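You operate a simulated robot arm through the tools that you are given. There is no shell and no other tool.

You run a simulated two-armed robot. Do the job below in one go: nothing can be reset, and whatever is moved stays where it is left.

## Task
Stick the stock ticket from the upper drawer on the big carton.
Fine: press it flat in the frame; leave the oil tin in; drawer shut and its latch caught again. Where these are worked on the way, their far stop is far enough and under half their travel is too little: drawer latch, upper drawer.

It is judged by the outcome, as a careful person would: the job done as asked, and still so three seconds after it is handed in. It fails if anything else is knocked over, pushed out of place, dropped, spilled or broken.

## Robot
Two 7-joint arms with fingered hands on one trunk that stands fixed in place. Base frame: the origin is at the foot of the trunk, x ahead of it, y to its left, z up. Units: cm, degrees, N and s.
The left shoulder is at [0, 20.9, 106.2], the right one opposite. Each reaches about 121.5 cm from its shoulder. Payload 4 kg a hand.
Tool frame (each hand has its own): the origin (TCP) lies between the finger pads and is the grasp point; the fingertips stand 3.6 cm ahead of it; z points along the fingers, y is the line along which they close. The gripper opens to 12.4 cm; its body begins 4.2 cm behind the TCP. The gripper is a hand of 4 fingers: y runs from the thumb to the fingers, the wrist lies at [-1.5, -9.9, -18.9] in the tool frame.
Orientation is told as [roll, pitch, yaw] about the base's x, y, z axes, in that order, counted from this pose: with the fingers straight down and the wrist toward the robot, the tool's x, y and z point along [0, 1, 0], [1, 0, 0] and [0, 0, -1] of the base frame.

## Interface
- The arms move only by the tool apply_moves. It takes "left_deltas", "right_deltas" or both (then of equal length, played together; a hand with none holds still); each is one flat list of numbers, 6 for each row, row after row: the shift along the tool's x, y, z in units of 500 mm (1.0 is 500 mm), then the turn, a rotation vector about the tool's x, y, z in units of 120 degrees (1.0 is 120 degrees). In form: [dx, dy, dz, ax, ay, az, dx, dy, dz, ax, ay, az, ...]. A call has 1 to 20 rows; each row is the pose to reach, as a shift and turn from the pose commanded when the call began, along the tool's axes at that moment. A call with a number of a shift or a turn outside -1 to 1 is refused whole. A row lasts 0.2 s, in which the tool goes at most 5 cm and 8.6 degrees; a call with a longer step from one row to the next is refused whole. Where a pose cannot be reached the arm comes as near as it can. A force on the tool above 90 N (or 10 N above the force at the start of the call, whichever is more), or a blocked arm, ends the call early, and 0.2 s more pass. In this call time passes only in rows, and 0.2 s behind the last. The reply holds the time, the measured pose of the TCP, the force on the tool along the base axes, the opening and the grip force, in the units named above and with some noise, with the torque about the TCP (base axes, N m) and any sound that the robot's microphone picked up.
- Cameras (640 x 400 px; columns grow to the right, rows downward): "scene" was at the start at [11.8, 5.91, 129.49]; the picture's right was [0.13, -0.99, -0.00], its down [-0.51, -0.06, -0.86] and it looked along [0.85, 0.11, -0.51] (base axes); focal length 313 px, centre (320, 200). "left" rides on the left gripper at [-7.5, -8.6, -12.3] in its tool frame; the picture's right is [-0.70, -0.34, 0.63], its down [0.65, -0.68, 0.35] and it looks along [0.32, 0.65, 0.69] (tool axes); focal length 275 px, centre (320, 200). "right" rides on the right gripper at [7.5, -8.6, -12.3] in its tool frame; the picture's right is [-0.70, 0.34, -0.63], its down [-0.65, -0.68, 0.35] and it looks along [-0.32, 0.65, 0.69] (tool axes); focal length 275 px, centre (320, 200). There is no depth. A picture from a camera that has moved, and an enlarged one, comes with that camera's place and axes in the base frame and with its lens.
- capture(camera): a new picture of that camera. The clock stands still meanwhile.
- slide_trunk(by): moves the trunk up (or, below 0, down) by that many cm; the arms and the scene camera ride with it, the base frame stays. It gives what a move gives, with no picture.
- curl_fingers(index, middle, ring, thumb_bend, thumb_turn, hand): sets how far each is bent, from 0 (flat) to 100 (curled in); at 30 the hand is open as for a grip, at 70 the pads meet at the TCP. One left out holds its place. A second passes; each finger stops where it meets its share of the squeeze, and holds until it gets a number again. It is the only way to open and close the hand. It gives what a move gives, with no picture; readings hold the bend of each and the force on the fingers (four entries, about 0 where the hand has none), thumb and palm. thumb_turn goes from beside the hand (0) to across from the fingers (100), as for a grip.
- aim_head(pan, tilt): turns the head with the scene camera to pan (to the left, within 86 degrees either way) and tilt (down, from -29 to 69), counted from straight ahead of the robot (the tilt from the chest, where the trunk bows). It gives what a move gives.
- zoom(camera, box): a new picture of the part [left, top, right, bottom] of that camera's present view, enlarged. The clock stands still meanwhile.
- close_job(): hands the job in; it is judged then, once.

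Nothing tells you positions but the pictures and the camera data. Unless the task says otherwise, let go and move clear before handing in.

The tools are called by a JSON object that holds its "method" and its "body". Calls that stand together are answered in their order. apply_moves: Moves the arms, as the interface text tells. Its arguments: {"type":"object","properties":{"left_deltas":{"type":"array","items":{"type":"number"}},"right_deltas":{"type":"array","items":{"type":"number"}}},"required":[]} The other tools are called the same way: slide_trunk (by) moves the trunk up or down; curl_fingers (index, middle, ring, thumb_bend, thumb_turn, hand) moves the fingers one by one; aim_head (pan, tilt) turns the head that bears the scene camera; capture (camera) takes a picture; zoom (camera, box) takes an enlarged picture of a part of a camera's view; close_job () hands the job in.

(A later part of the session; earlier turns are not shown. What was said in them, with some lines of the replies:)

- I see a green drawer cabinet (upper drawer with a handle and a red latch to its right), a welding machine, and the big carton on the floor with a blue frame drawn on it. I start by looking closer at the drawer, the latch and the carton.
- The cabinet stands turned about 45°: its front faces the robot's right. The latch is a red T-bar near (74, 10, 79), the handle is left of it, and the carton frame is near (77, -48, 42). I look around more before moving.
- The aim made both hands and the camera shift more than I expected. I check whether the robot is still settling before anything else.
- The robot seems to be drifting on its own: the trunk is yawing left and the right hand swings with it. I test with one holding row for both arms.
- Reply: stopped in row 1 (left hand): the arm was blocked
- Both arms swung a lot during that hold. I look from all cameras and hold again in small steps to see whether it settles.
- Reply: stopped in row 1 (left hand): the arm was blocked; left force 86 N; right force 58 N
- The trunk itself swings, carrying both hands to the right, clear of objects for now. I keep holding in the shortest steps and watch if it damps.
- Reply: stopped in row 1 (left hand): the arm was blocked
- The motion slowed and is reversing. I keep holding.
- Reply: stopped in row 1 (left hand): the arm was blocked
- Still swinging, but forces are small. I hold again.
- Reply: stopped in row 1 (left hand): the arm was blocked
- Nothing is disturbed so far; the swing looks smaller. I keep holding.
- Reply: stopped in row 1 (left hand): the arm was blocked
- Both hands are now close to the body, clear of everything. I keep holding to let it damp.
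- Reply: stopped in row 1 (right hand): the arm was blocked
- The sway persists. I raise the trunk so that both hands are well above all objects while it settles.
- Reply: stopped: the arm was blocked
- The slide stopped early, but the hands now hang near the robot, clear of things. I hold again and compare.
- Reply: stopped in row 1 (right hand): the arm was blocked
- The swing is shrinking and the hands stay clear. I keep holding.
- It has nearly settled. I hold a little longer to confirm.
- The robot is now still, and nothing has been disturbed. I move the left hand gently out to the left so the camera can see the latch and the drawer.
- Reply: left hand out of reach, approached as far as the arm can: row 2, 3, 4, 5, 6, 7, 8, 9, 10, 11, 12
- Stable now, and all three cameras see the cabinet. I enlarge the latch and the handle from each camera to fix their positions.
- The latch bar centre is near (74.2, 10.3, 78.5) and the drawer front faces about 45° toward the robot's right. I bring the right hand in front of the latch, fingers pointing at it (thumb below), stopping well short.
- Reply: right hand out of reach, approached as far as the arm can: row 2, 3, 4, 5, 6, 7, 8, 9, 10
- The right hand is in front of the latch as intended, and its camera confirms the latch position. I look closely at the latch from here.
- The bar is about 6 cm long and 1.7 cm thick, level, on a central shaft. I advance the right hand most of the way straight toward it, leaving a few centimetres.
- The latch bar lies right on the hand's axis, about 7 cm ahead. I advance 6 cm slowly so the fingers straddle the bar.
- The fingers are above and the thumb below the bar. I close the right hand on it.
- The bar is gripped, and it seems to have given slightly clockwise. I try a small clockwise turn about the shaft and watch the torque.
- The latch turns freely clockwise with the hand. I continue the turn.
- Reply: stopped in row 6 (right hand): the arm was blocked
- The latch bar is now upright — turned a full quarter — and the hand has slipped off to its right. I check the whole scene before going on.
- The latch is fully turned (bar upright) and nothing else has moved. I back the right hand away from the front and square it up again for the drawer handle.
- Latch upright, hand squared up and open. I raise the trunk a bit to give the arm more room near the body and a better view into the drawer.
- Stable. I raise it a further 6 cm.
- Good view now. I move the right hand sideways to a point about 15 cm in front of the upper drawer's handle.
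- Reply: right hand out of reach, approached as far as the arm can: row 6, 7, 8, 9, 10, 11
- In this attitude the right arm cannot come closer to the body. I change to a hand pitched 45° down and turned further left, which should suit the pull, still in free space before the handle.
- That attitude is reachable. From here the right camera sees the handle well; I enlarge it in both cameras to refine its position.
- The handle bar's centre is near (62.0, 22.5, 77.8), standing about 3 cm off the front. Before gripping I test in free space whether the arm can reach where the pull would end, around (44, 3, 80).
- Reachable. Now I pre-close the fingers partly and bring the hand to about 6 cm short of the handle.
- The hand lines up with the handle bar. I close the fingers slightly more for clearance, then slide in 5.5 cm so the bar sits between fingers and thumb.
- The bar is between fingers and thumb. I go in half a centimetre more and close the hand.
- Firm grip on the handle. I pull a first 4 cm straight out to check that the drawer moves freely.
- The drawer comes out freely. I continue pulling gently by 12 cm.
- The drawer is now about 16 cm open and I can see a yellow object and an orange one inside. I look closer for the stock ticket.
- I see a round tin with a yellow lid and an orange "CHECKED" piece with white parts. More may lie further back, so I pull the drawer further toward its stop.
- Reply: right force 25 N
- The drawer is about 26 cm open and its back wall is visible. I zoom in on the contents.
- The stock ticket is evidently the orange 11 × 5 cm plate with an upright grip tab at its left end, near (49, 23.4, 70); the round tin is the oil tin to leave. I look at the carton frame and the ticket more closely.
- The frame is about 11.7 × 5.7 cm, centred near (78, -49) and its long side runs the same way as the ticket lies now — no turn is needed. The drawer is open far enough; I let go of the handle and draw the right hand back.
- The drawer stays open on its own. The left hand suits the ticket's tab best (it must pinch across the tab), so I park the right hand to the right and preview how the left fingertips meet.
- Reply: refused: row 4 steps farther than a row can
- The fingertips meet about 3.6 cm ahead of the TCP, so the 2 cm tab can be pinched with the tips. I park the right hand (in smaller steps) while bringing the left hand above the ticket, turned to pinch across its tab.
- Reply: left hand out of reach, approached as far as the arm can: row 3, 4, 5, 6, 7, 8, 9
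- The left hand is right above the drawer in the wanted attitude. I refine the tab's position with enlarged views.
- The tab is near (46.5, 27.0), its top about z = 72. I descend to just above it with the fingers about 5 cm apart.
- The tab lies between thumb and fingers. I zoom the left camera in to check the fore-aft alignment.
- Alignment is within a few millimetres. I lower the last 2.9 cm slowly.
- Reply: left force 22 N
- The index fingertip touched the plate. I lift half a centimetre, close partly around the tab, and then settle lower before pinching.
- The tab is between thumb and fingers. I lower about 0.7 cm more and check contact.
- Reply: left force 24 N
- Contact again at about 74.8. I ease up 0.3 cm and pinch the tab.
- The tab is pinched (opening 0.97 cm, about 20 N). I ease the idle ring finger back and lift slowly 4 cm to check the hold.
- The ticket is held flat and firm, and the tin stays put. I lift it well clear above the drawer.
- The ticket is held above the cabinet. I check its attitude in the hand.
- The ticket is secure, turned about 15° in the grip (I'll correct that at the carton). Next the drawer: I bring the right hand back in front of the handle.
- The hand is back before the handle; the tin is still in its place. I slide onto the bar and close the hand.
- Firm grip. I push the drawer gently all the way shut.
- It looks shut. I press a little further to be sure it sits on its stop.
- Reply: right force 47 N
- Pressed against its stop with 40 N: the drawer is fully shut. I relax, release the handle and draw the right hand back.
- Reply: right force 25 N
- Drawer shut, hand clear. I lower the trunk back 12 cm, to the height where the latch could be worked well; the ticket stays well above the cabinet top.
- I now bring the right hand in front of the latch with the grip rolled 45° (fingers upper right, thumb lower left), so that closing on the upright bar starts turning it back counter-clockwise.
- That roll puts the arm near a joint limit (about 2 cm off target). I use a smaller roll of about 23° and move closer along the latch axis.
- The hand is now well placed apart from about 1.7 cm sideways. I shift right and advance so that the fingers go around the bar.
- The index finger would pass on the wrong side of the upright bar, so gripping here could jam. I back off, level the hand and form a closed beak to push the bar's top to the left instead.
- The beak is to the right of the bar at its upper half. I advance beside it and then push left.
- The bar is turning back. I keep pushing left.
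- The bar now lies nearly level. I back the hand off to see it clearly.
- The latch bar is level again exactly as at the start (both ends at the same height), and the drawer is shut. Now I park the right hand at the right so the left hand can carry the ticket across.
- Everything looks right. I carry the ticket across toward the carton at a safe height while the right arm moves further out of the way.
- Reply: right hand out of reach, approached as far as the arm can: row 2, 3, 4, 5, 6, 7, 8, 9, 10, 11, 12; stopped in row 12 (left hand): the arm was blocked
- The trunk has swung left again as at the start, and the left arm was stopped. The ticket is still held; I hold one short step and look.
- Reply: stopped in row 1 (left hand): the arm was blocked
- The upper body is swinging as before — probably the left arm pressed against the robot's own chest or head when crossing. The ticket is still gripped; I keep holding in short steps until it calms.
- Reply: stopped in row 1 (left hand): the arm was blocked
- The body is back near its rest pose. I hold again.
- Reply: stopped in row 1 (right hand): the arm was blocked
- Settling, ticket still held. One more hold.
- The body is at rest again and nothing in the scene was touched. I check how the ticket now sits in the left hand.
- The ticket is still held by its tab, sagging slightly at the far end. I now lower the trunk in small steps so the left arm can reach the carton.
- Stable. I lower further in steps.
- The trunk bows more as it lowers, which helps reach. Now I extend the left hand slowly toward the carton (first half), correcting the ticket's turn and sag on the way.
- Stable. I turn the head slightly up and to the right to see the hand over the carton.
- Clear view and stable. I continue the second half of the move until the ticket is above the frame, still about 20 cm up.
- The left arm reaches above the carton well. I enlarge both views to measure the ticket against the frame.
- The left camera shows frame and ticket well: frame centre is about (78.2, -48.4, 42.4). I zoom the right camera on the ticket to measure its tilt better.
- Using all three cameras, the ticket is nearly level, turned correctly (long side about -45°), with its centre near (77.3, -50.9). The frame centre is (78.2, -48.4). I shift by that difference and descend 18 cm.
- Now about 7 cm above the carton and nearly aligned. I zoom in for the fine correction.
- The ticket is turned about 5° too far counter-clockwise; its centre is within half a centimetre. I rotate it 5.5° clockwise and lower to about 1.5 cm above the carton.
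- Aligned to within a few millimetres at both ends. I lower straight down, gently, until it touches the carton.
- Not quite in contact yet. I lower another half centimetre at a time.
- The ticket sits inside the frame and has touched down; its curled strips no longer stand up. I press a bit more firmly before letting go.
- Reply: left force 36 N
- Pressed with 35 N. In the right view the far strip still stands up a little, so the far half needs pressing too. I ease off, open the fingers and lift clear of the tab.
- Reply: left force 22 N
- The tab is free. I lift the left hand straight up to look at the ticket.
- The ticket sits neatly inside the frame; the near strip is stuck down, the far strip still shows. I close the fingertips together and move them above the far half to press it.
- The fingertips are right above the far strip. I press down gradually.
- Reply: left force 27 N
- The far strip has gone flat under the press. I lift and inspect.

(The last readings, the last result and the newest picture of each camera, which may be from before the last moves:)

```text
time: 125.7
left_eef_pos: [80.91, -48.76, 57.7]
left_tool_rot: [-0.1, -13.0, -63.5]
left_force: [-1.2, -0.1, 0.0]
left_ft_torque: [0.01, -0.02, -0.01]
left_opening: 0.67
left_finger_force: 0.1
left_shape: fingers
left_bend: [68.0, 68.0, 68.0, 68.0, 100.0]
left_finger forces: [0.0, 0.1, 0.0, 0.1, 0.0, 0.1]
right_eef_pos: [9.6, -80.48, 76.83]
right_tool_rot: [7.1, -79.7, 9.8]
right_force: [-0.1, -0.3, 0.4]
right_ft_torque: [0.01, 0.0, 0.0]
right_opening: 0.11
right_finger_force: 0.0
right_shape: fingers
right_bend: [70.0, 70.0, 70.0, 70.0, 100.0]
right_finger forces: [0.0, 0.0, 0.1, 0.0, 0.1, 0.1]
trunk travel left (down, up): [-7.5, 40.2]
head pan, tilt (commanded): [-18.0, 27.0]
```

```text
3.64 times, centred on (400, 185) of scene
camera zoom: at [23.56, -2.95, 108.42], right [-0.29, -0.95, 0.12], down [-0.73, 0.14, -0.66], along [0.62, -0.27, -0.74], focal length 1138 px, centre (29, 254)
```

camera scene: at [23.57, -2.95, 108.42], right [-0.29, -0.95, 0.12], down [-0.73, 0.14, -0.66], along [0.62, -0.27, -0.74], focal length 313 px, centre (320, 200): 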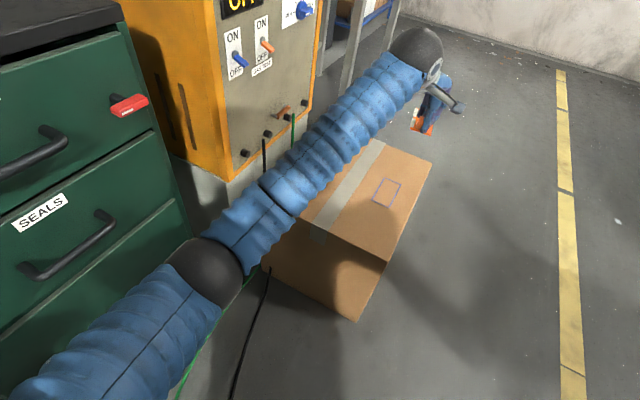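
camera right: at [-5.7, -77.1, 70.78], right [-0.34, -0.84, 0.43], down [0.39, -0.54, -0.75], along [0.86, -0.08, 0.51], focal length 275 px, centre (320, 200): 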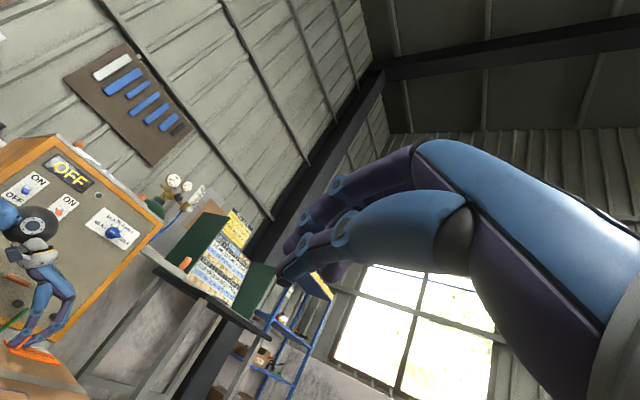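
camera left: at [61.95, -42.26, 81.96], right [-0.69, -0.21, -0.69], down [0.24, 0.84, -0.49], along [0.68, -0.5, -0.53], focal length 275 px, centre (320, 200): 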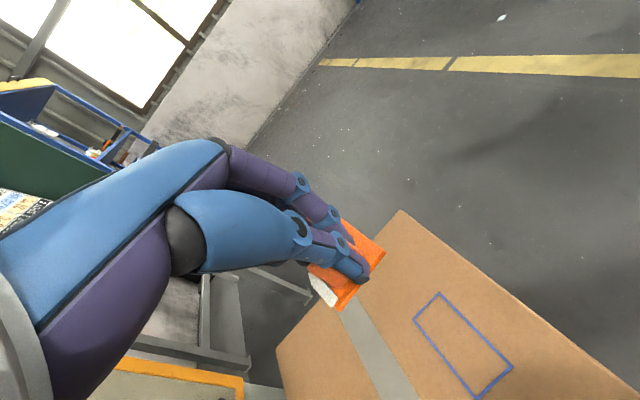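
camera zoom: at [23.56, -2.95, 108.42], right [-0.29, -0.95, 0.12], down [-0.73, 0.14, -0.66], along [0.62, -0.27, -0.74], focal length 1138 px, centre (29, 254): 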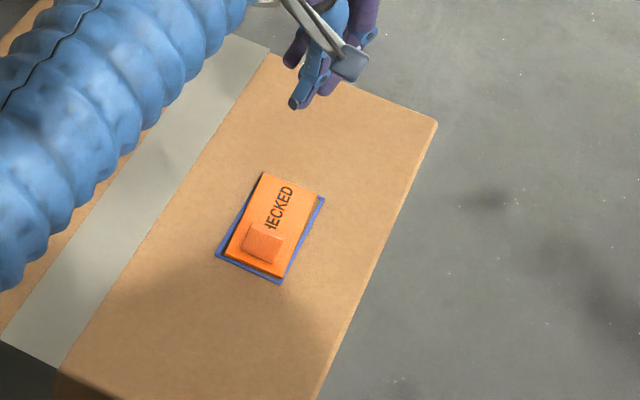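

Both strips are down: the ticket lies flat and wholly inside the frame. Now I retreat the left hand, first straight up, then back the way it came.

{"method": "apply_moves", "body": {"left_deltas": [0, 0.002, -0.008, 0, 0, 0, 0, 0.007, -0.03, 0, 0, 0, 0, 0.016, -0.07, 0, 0, 0, 0, 0.028, -0.12, 0, 0, 0, 0, 0.041, -0.175, 0, 0, 0, 0, 0.053, -0.225, 0, 0, 0, 0, 0.06, -0.26, 0, 0, 0, 0, 0.064, -0.273, 0, 0, 0]}}

{"method": "zoom", "body": {"camera": "scene", "box": [360, 150, 440, 220]}}

{"method": "capture", "body": {"camera": "left"}}

```text
time: 127.5
left_eef_pos: [81.02, -48.59, 71.67]
left_tool_rot: [-0.2, -13.1, -63.6]
left_force: [0.3, -0.1, 0.4]
left_ft_torque: [0.01, -0.04, 0.0]
left_opening: 0.64
left_finger_force: 0.1
left_shape: fingers
left_bend: [68.0, 68.0, 68.0, 68.0, 100.0]
left_finger forces: [0.0, 0.1, 0.0, 0.0, 0.0, 0.1]
right_eef_pos: [9.54, -80.62, 76.8]
right_tool_rot: [7.1, -79.6, 9.7]
right_force: [0.8, -1.2, -1.3]
right_ft_torque: [0.01, 0.01, -0.02]
right_opening: 0.12
right_finger_force: 0.0
right_shape: fingers
right_bend: [70.0, 70.0, 70.0, 70.0, 100.0]
right_finger forces: [0.0, 0.0, 0.1, 0.0, 0.0, 0.0]
trunk travel left (down, up): [-7.5, 40.2]
head pan, tilt (commanded): [-18.0, 27.0]
```

```text
5.71 times, centred on (400, 185) of scene
camera zoom: at [23.56, -2.95, 108.42], right [-0.29, -0.95, 0.12], down [-0.73, 0.14, -0.66], along [0.62, -0.27, -0.74], focal length 1789 px, centre (-137, 286)
```

zoom: 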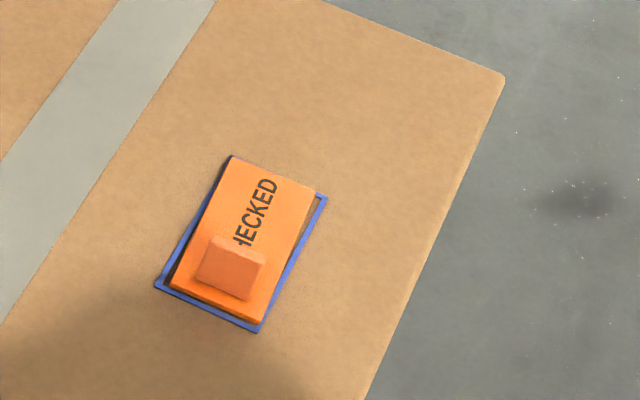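

```text
taken
camera left: at [69.36, -41.98, 81.69], right [-0.71, -0.15, -0.69], down [0.32, 0.81, -0.49], along [0.63, -0.57, -0.53], focal length 275 px, centre (320, 200)
```

left: 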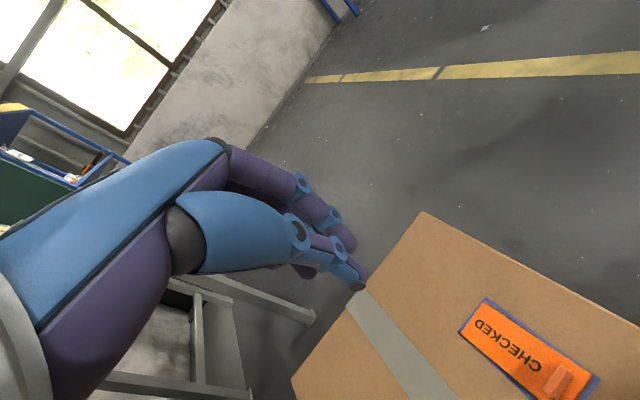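

I take a closer look at the ticket from the left camera to confirm it lies flat and within the frame.

{"method": "zoom", "body": {"camera": "left", "box": [440, 280, 620, 400]}}

{"method": "zoom", "body": {"camera": "right", "box": [0, 320, 80, 400]}}

{"method": "capture", "body": {"camera": "scene"}}

```text
3.33 times, centred on (530, 340) of left
camera zoom: at [69.36, -41.98, 81.69], right [-0.71, -0.15, -0.69], down [0.32, 0.81, -0.49], along [0.63, -0.57, -0.53], focal length 918 px, centre (-380, -267)
```

zoom: 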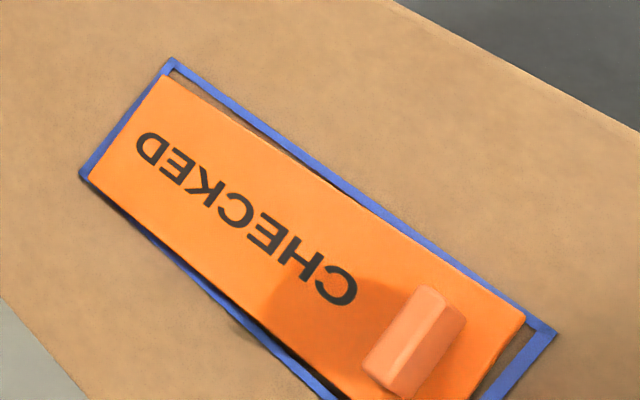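

```text
5.00 times, centred on (40, 360) of right
camera zoom: at [-5.71, -77.1, 70.78], right [-0.34, -0.84, 0.43], down [0.39, -0.54, -0.75], along [0.86, -0.08, 0.51], focal length 1376 px, centre (1720, -600)
```

zoom: 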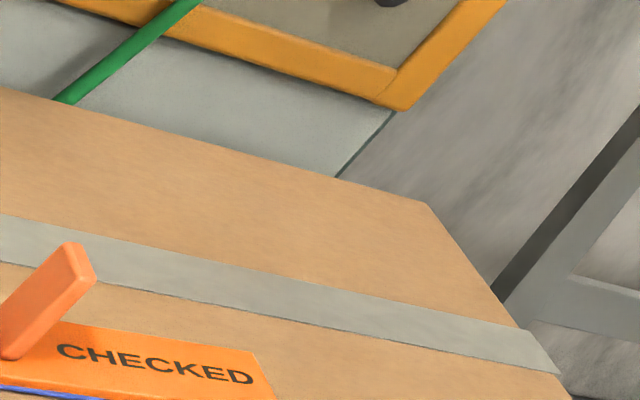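

```text
taken
camera scene: at [23.56, -2.95, 108.42], right [-0.29, -0.95, 0.12], down [-0.73, 0.14, -0.66], along [0.62, -0.27, -0.74], focal length 313 px, centre (320, 200)
```

scene: 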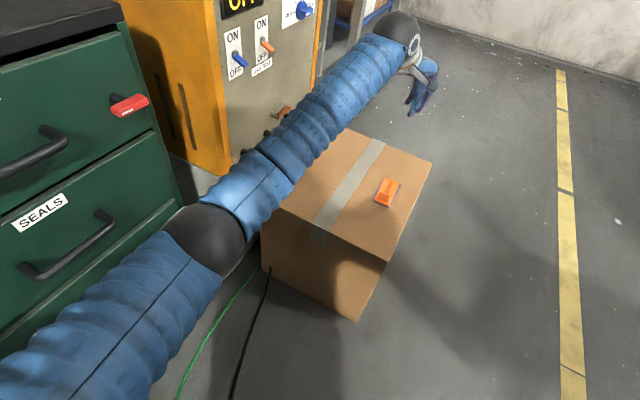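

All good: the ticket is in the frame, drawer shut, latch level. I draw the left hand back from over the carton slowly, along the path it came.

{"method": "apply_moves", "body": {"left_deltas": [-0.008, -0.005, -0.004, 0, 0, 0, -0.026, -0.018, -0.016, 0, 0, 0, -0.057, -0.038, -0.034, 0, 0, 0, -0.095, -0.064, -0.056, 0, 0, 0, -0.136, -0.092, -0.081, 0, 0, 0, -0.181, -0.123, -0.108, 0, 0, 0, -0.227, -0.154, -0.134, 0, 0, 0, -0.272, -0.184, -0.161, 0, 0, 0, -0.314, -0.212, -0.186, 0, 0, 0, -0.348, -0.236, -0.206, 0, 0, 0, -0.37, -0.251, -0.22, 0, 0, 0, -0.378, -0.256, -0.224, 0, 0, 0]}}

{"method": "capture", "body": {"camera": "scene"}}

{"method": "capture", "body": {"camera": "left"}}

```text
time: 130.1
left_eef_pos: [57.24, -43.58, 79.72]
left_tool_rot: [0.0, -13.0, -63.5]
left_force: [-1.1, 0.3, 0.8]
left_ft_torque: [0.05, -0.02, 0.0]
left_opening: 0.68
left_finger_force: 0.0
left_shape: fingers
left_bend: [68.0, 68.0, 68.0, 68.0, 100.0]
left_finger forces: [0.1, 0.0, 0.0, 0.0, 0.1, 0.0]
right_eef_pos: [9.5, -80.59, 76.94]
right_tool_rot: [7.2, -79.6, 9.8]
right_force: [-0.2, -0.5, -0.3]
right_ft_torque: [0.01, 0.0, 0.0]
right_opening: 0.13
right_finger_force: 0.1
right_shape: fingers
right_bend: [70.0, 70.0, 70.0, 70.0, 100.0]
right_finger forces: [0.0, 0.1, 0.0, 0.0, 0.0, 0.0]
trunk travel left (down, up): [-7.5, 40.2]
head pan, tilt (commanded): [-18.0, 27.0]
```

```text
taken
camera scene: at [23.56, -2.95, 108.42], right [-0.29, -0.95, 0.12], down [-0.73, 0.14, -0.66], along [0.62, -0.27, -0.74], focal length 313 px, centre (320, 200)
```

scene: 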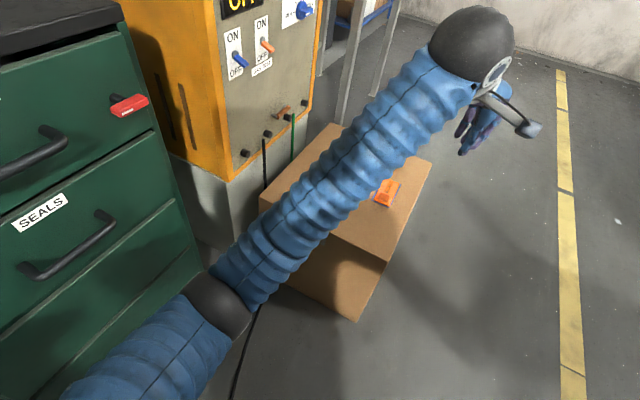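

```text
taken
camera left: at [45.79, -37.01, 89.71], right [-0.71, -0.14, -0.69], down [0.32, 0.81, -0.49], along [0.63, -0.57, -0.53], focal length 275 px, centre (320, 200)
```

left: 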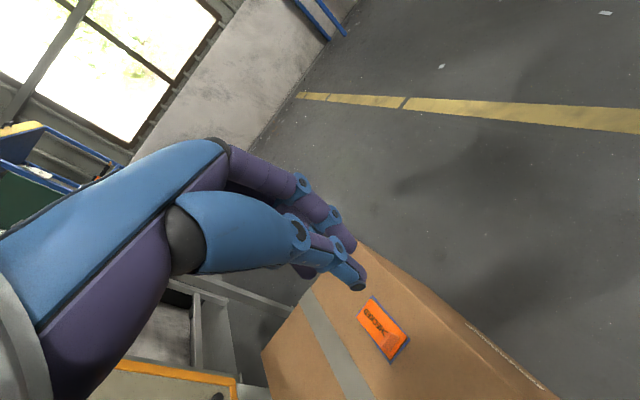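

Hands are clear and everything is still. One last look at the latch, the cabinet and the bench on the left.

{"method": "zoom", "body": {"camera": "scene", "box": [0, 40, 200, 165]}}

{"method": "aim_head", "body": {"pan": 5, "tilt": 17}}

{"method": "aim_head", "body": {"pan": 22, "tilt": 12}}

{"method": "capture", "body": {"camera": "scene"}}

```text
3.20 times, centred on (100, 102) of scene
camera zoom: at [23.56, -2.95, 108.42], right [-0.29, -0.95, 0.12], down [-0.73, 0.14, -0.66], along [0.62, -0.27, -0.74], focal length 1002 px, centre (1024, 512)
```

zoom: 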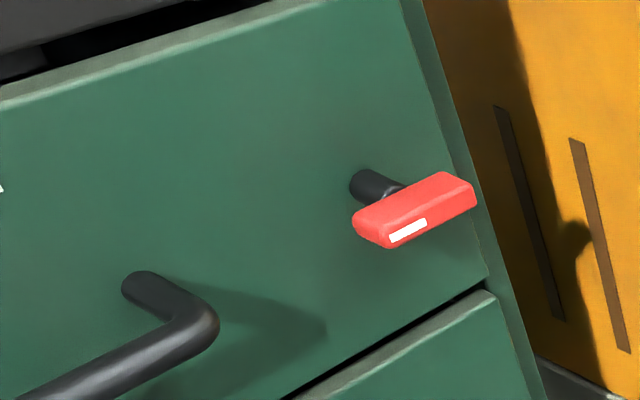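

```text
time: 131.0
left_eef_pos: [57.41, -43.64, 79.68]
left_tool_rot: [-0.1, -13.0, -63.6]
left_force: [0.0, -0.8, -0.1]
left_ft_torque: [-0.01, 0.01, 0.02]
left_opening: 0.71
left_finger_force: 0.0
left_shape: fingers
left_bend: [68.0, 68.0, 68.0, 68.0, 100.0]
left_finger forces: [0.1, 0.1, 0.0, 0.0, 0.0, 0.1]
right_eef_pos: [9.54, -80.41, 76.74]
right_tool_rot: [7.1, -79.6, 9.8]
right_force: [0.2, -0.1, -0.6]
right_ft_torque: [0.01, 0.01, 0.0]
right_opening: 0.13
right_finger_force: 0.0
right_shape: fingers
right_bend: [70.0, 70.0, 70.0, 70.0, 100.0]
right_finger forces: [0.1, 0.0, 0.0, 0.0, 0.1, 0.0]
trunk travel left (down, up): [-7.5, 40.2]
head pan, tilt (commanded): [5.0, 17.0]
```

```text
time: 131.8
left_eef_pos: [57.47, -43.69, 79.71]
left_tool_rot: [0.0, -13.0, -63.6]
left_force: [0.1, -0.1, -0.5]
left_ft_torque: [-0.05, -0.02, -0.02]
left_opening: 0.72
left_finger_force: 0.1
left_shape: fingers
left_bend: [68.0, 68.0, 68.0, 68.0, 100.0]
left_finger forces: [0.0, 0.0, 0.1, 0.0, 0.0, 0.1]
right_eef_pos: [9.4, -80.48, 76.78]
right_tool_rot: [7.2, -79.6, 9.9]
right_force: [0.2, 0.4, 0.3]
right_ft_torque: [-0.03, 0.01, -0.03]
right_opening: 0.13
right_finger_force: 0.1
right_shape: fingers
right_bend: [70.0, 70.0, 70.0, 70.0, 100.0]
right_finger forces: [0.0, 0.0, 0.0, 0.0, 0.0, 0.0]
trunk travel left (down, up): [-7.5, 40.2]
head pan, tilt (commanded): [22.0, 12.0]
```

```text
taken
camera scene: at [24.41, 3.37, 110.7], right [0.35, -0.93, -0.14], down [-0.55, -0.08, -0.83], along [0.76, 0.37, -0.53], focal length 313 px, centre (320, 200)
```

scene: 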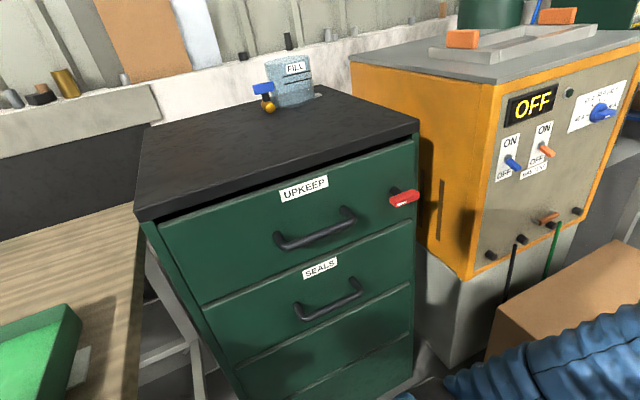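

The final views agree on everything I can see:

- **Ticket:** it lies flat inside the frame on the carton.
- **Drawer:** it is shut with the oil tin left in it, and the latch bar is back at its starting angle.
- **Surroundings:** nothing else appears to have moved, and both hands are clear and still.

I hand the job in.

{"method": "close_job", "body": {}}

```text
The job is handed in.
```

The stock ticket is stuck flat inside the blue frame on the big carton, and I have handed the job in.

- **Ticket:** it sits wholly inside the frame, and both adhesive strips are pressed down. I pressed the near end at about 35 N and the far strip at about 25 N.
- **Drawer:** it is shut against its stop with the oil tin still inside. I opened it about 26 cm to reach the ticket.
- **Latch:** the bar is level again, within about a degree of where it started. I judged it caught from that angle and did not pull on the drawer to test it.
- **Surroundings:** the upper body swung hard twice, once at the very start and once while I was carrying the ticket across. In the pictures taken afterwards I saw nothing knocked or moved. The last look took in the cabinet, the can on top of it, the machine and the carton, but only part of the bench on the left.

Both hands are empty and clear of everything.
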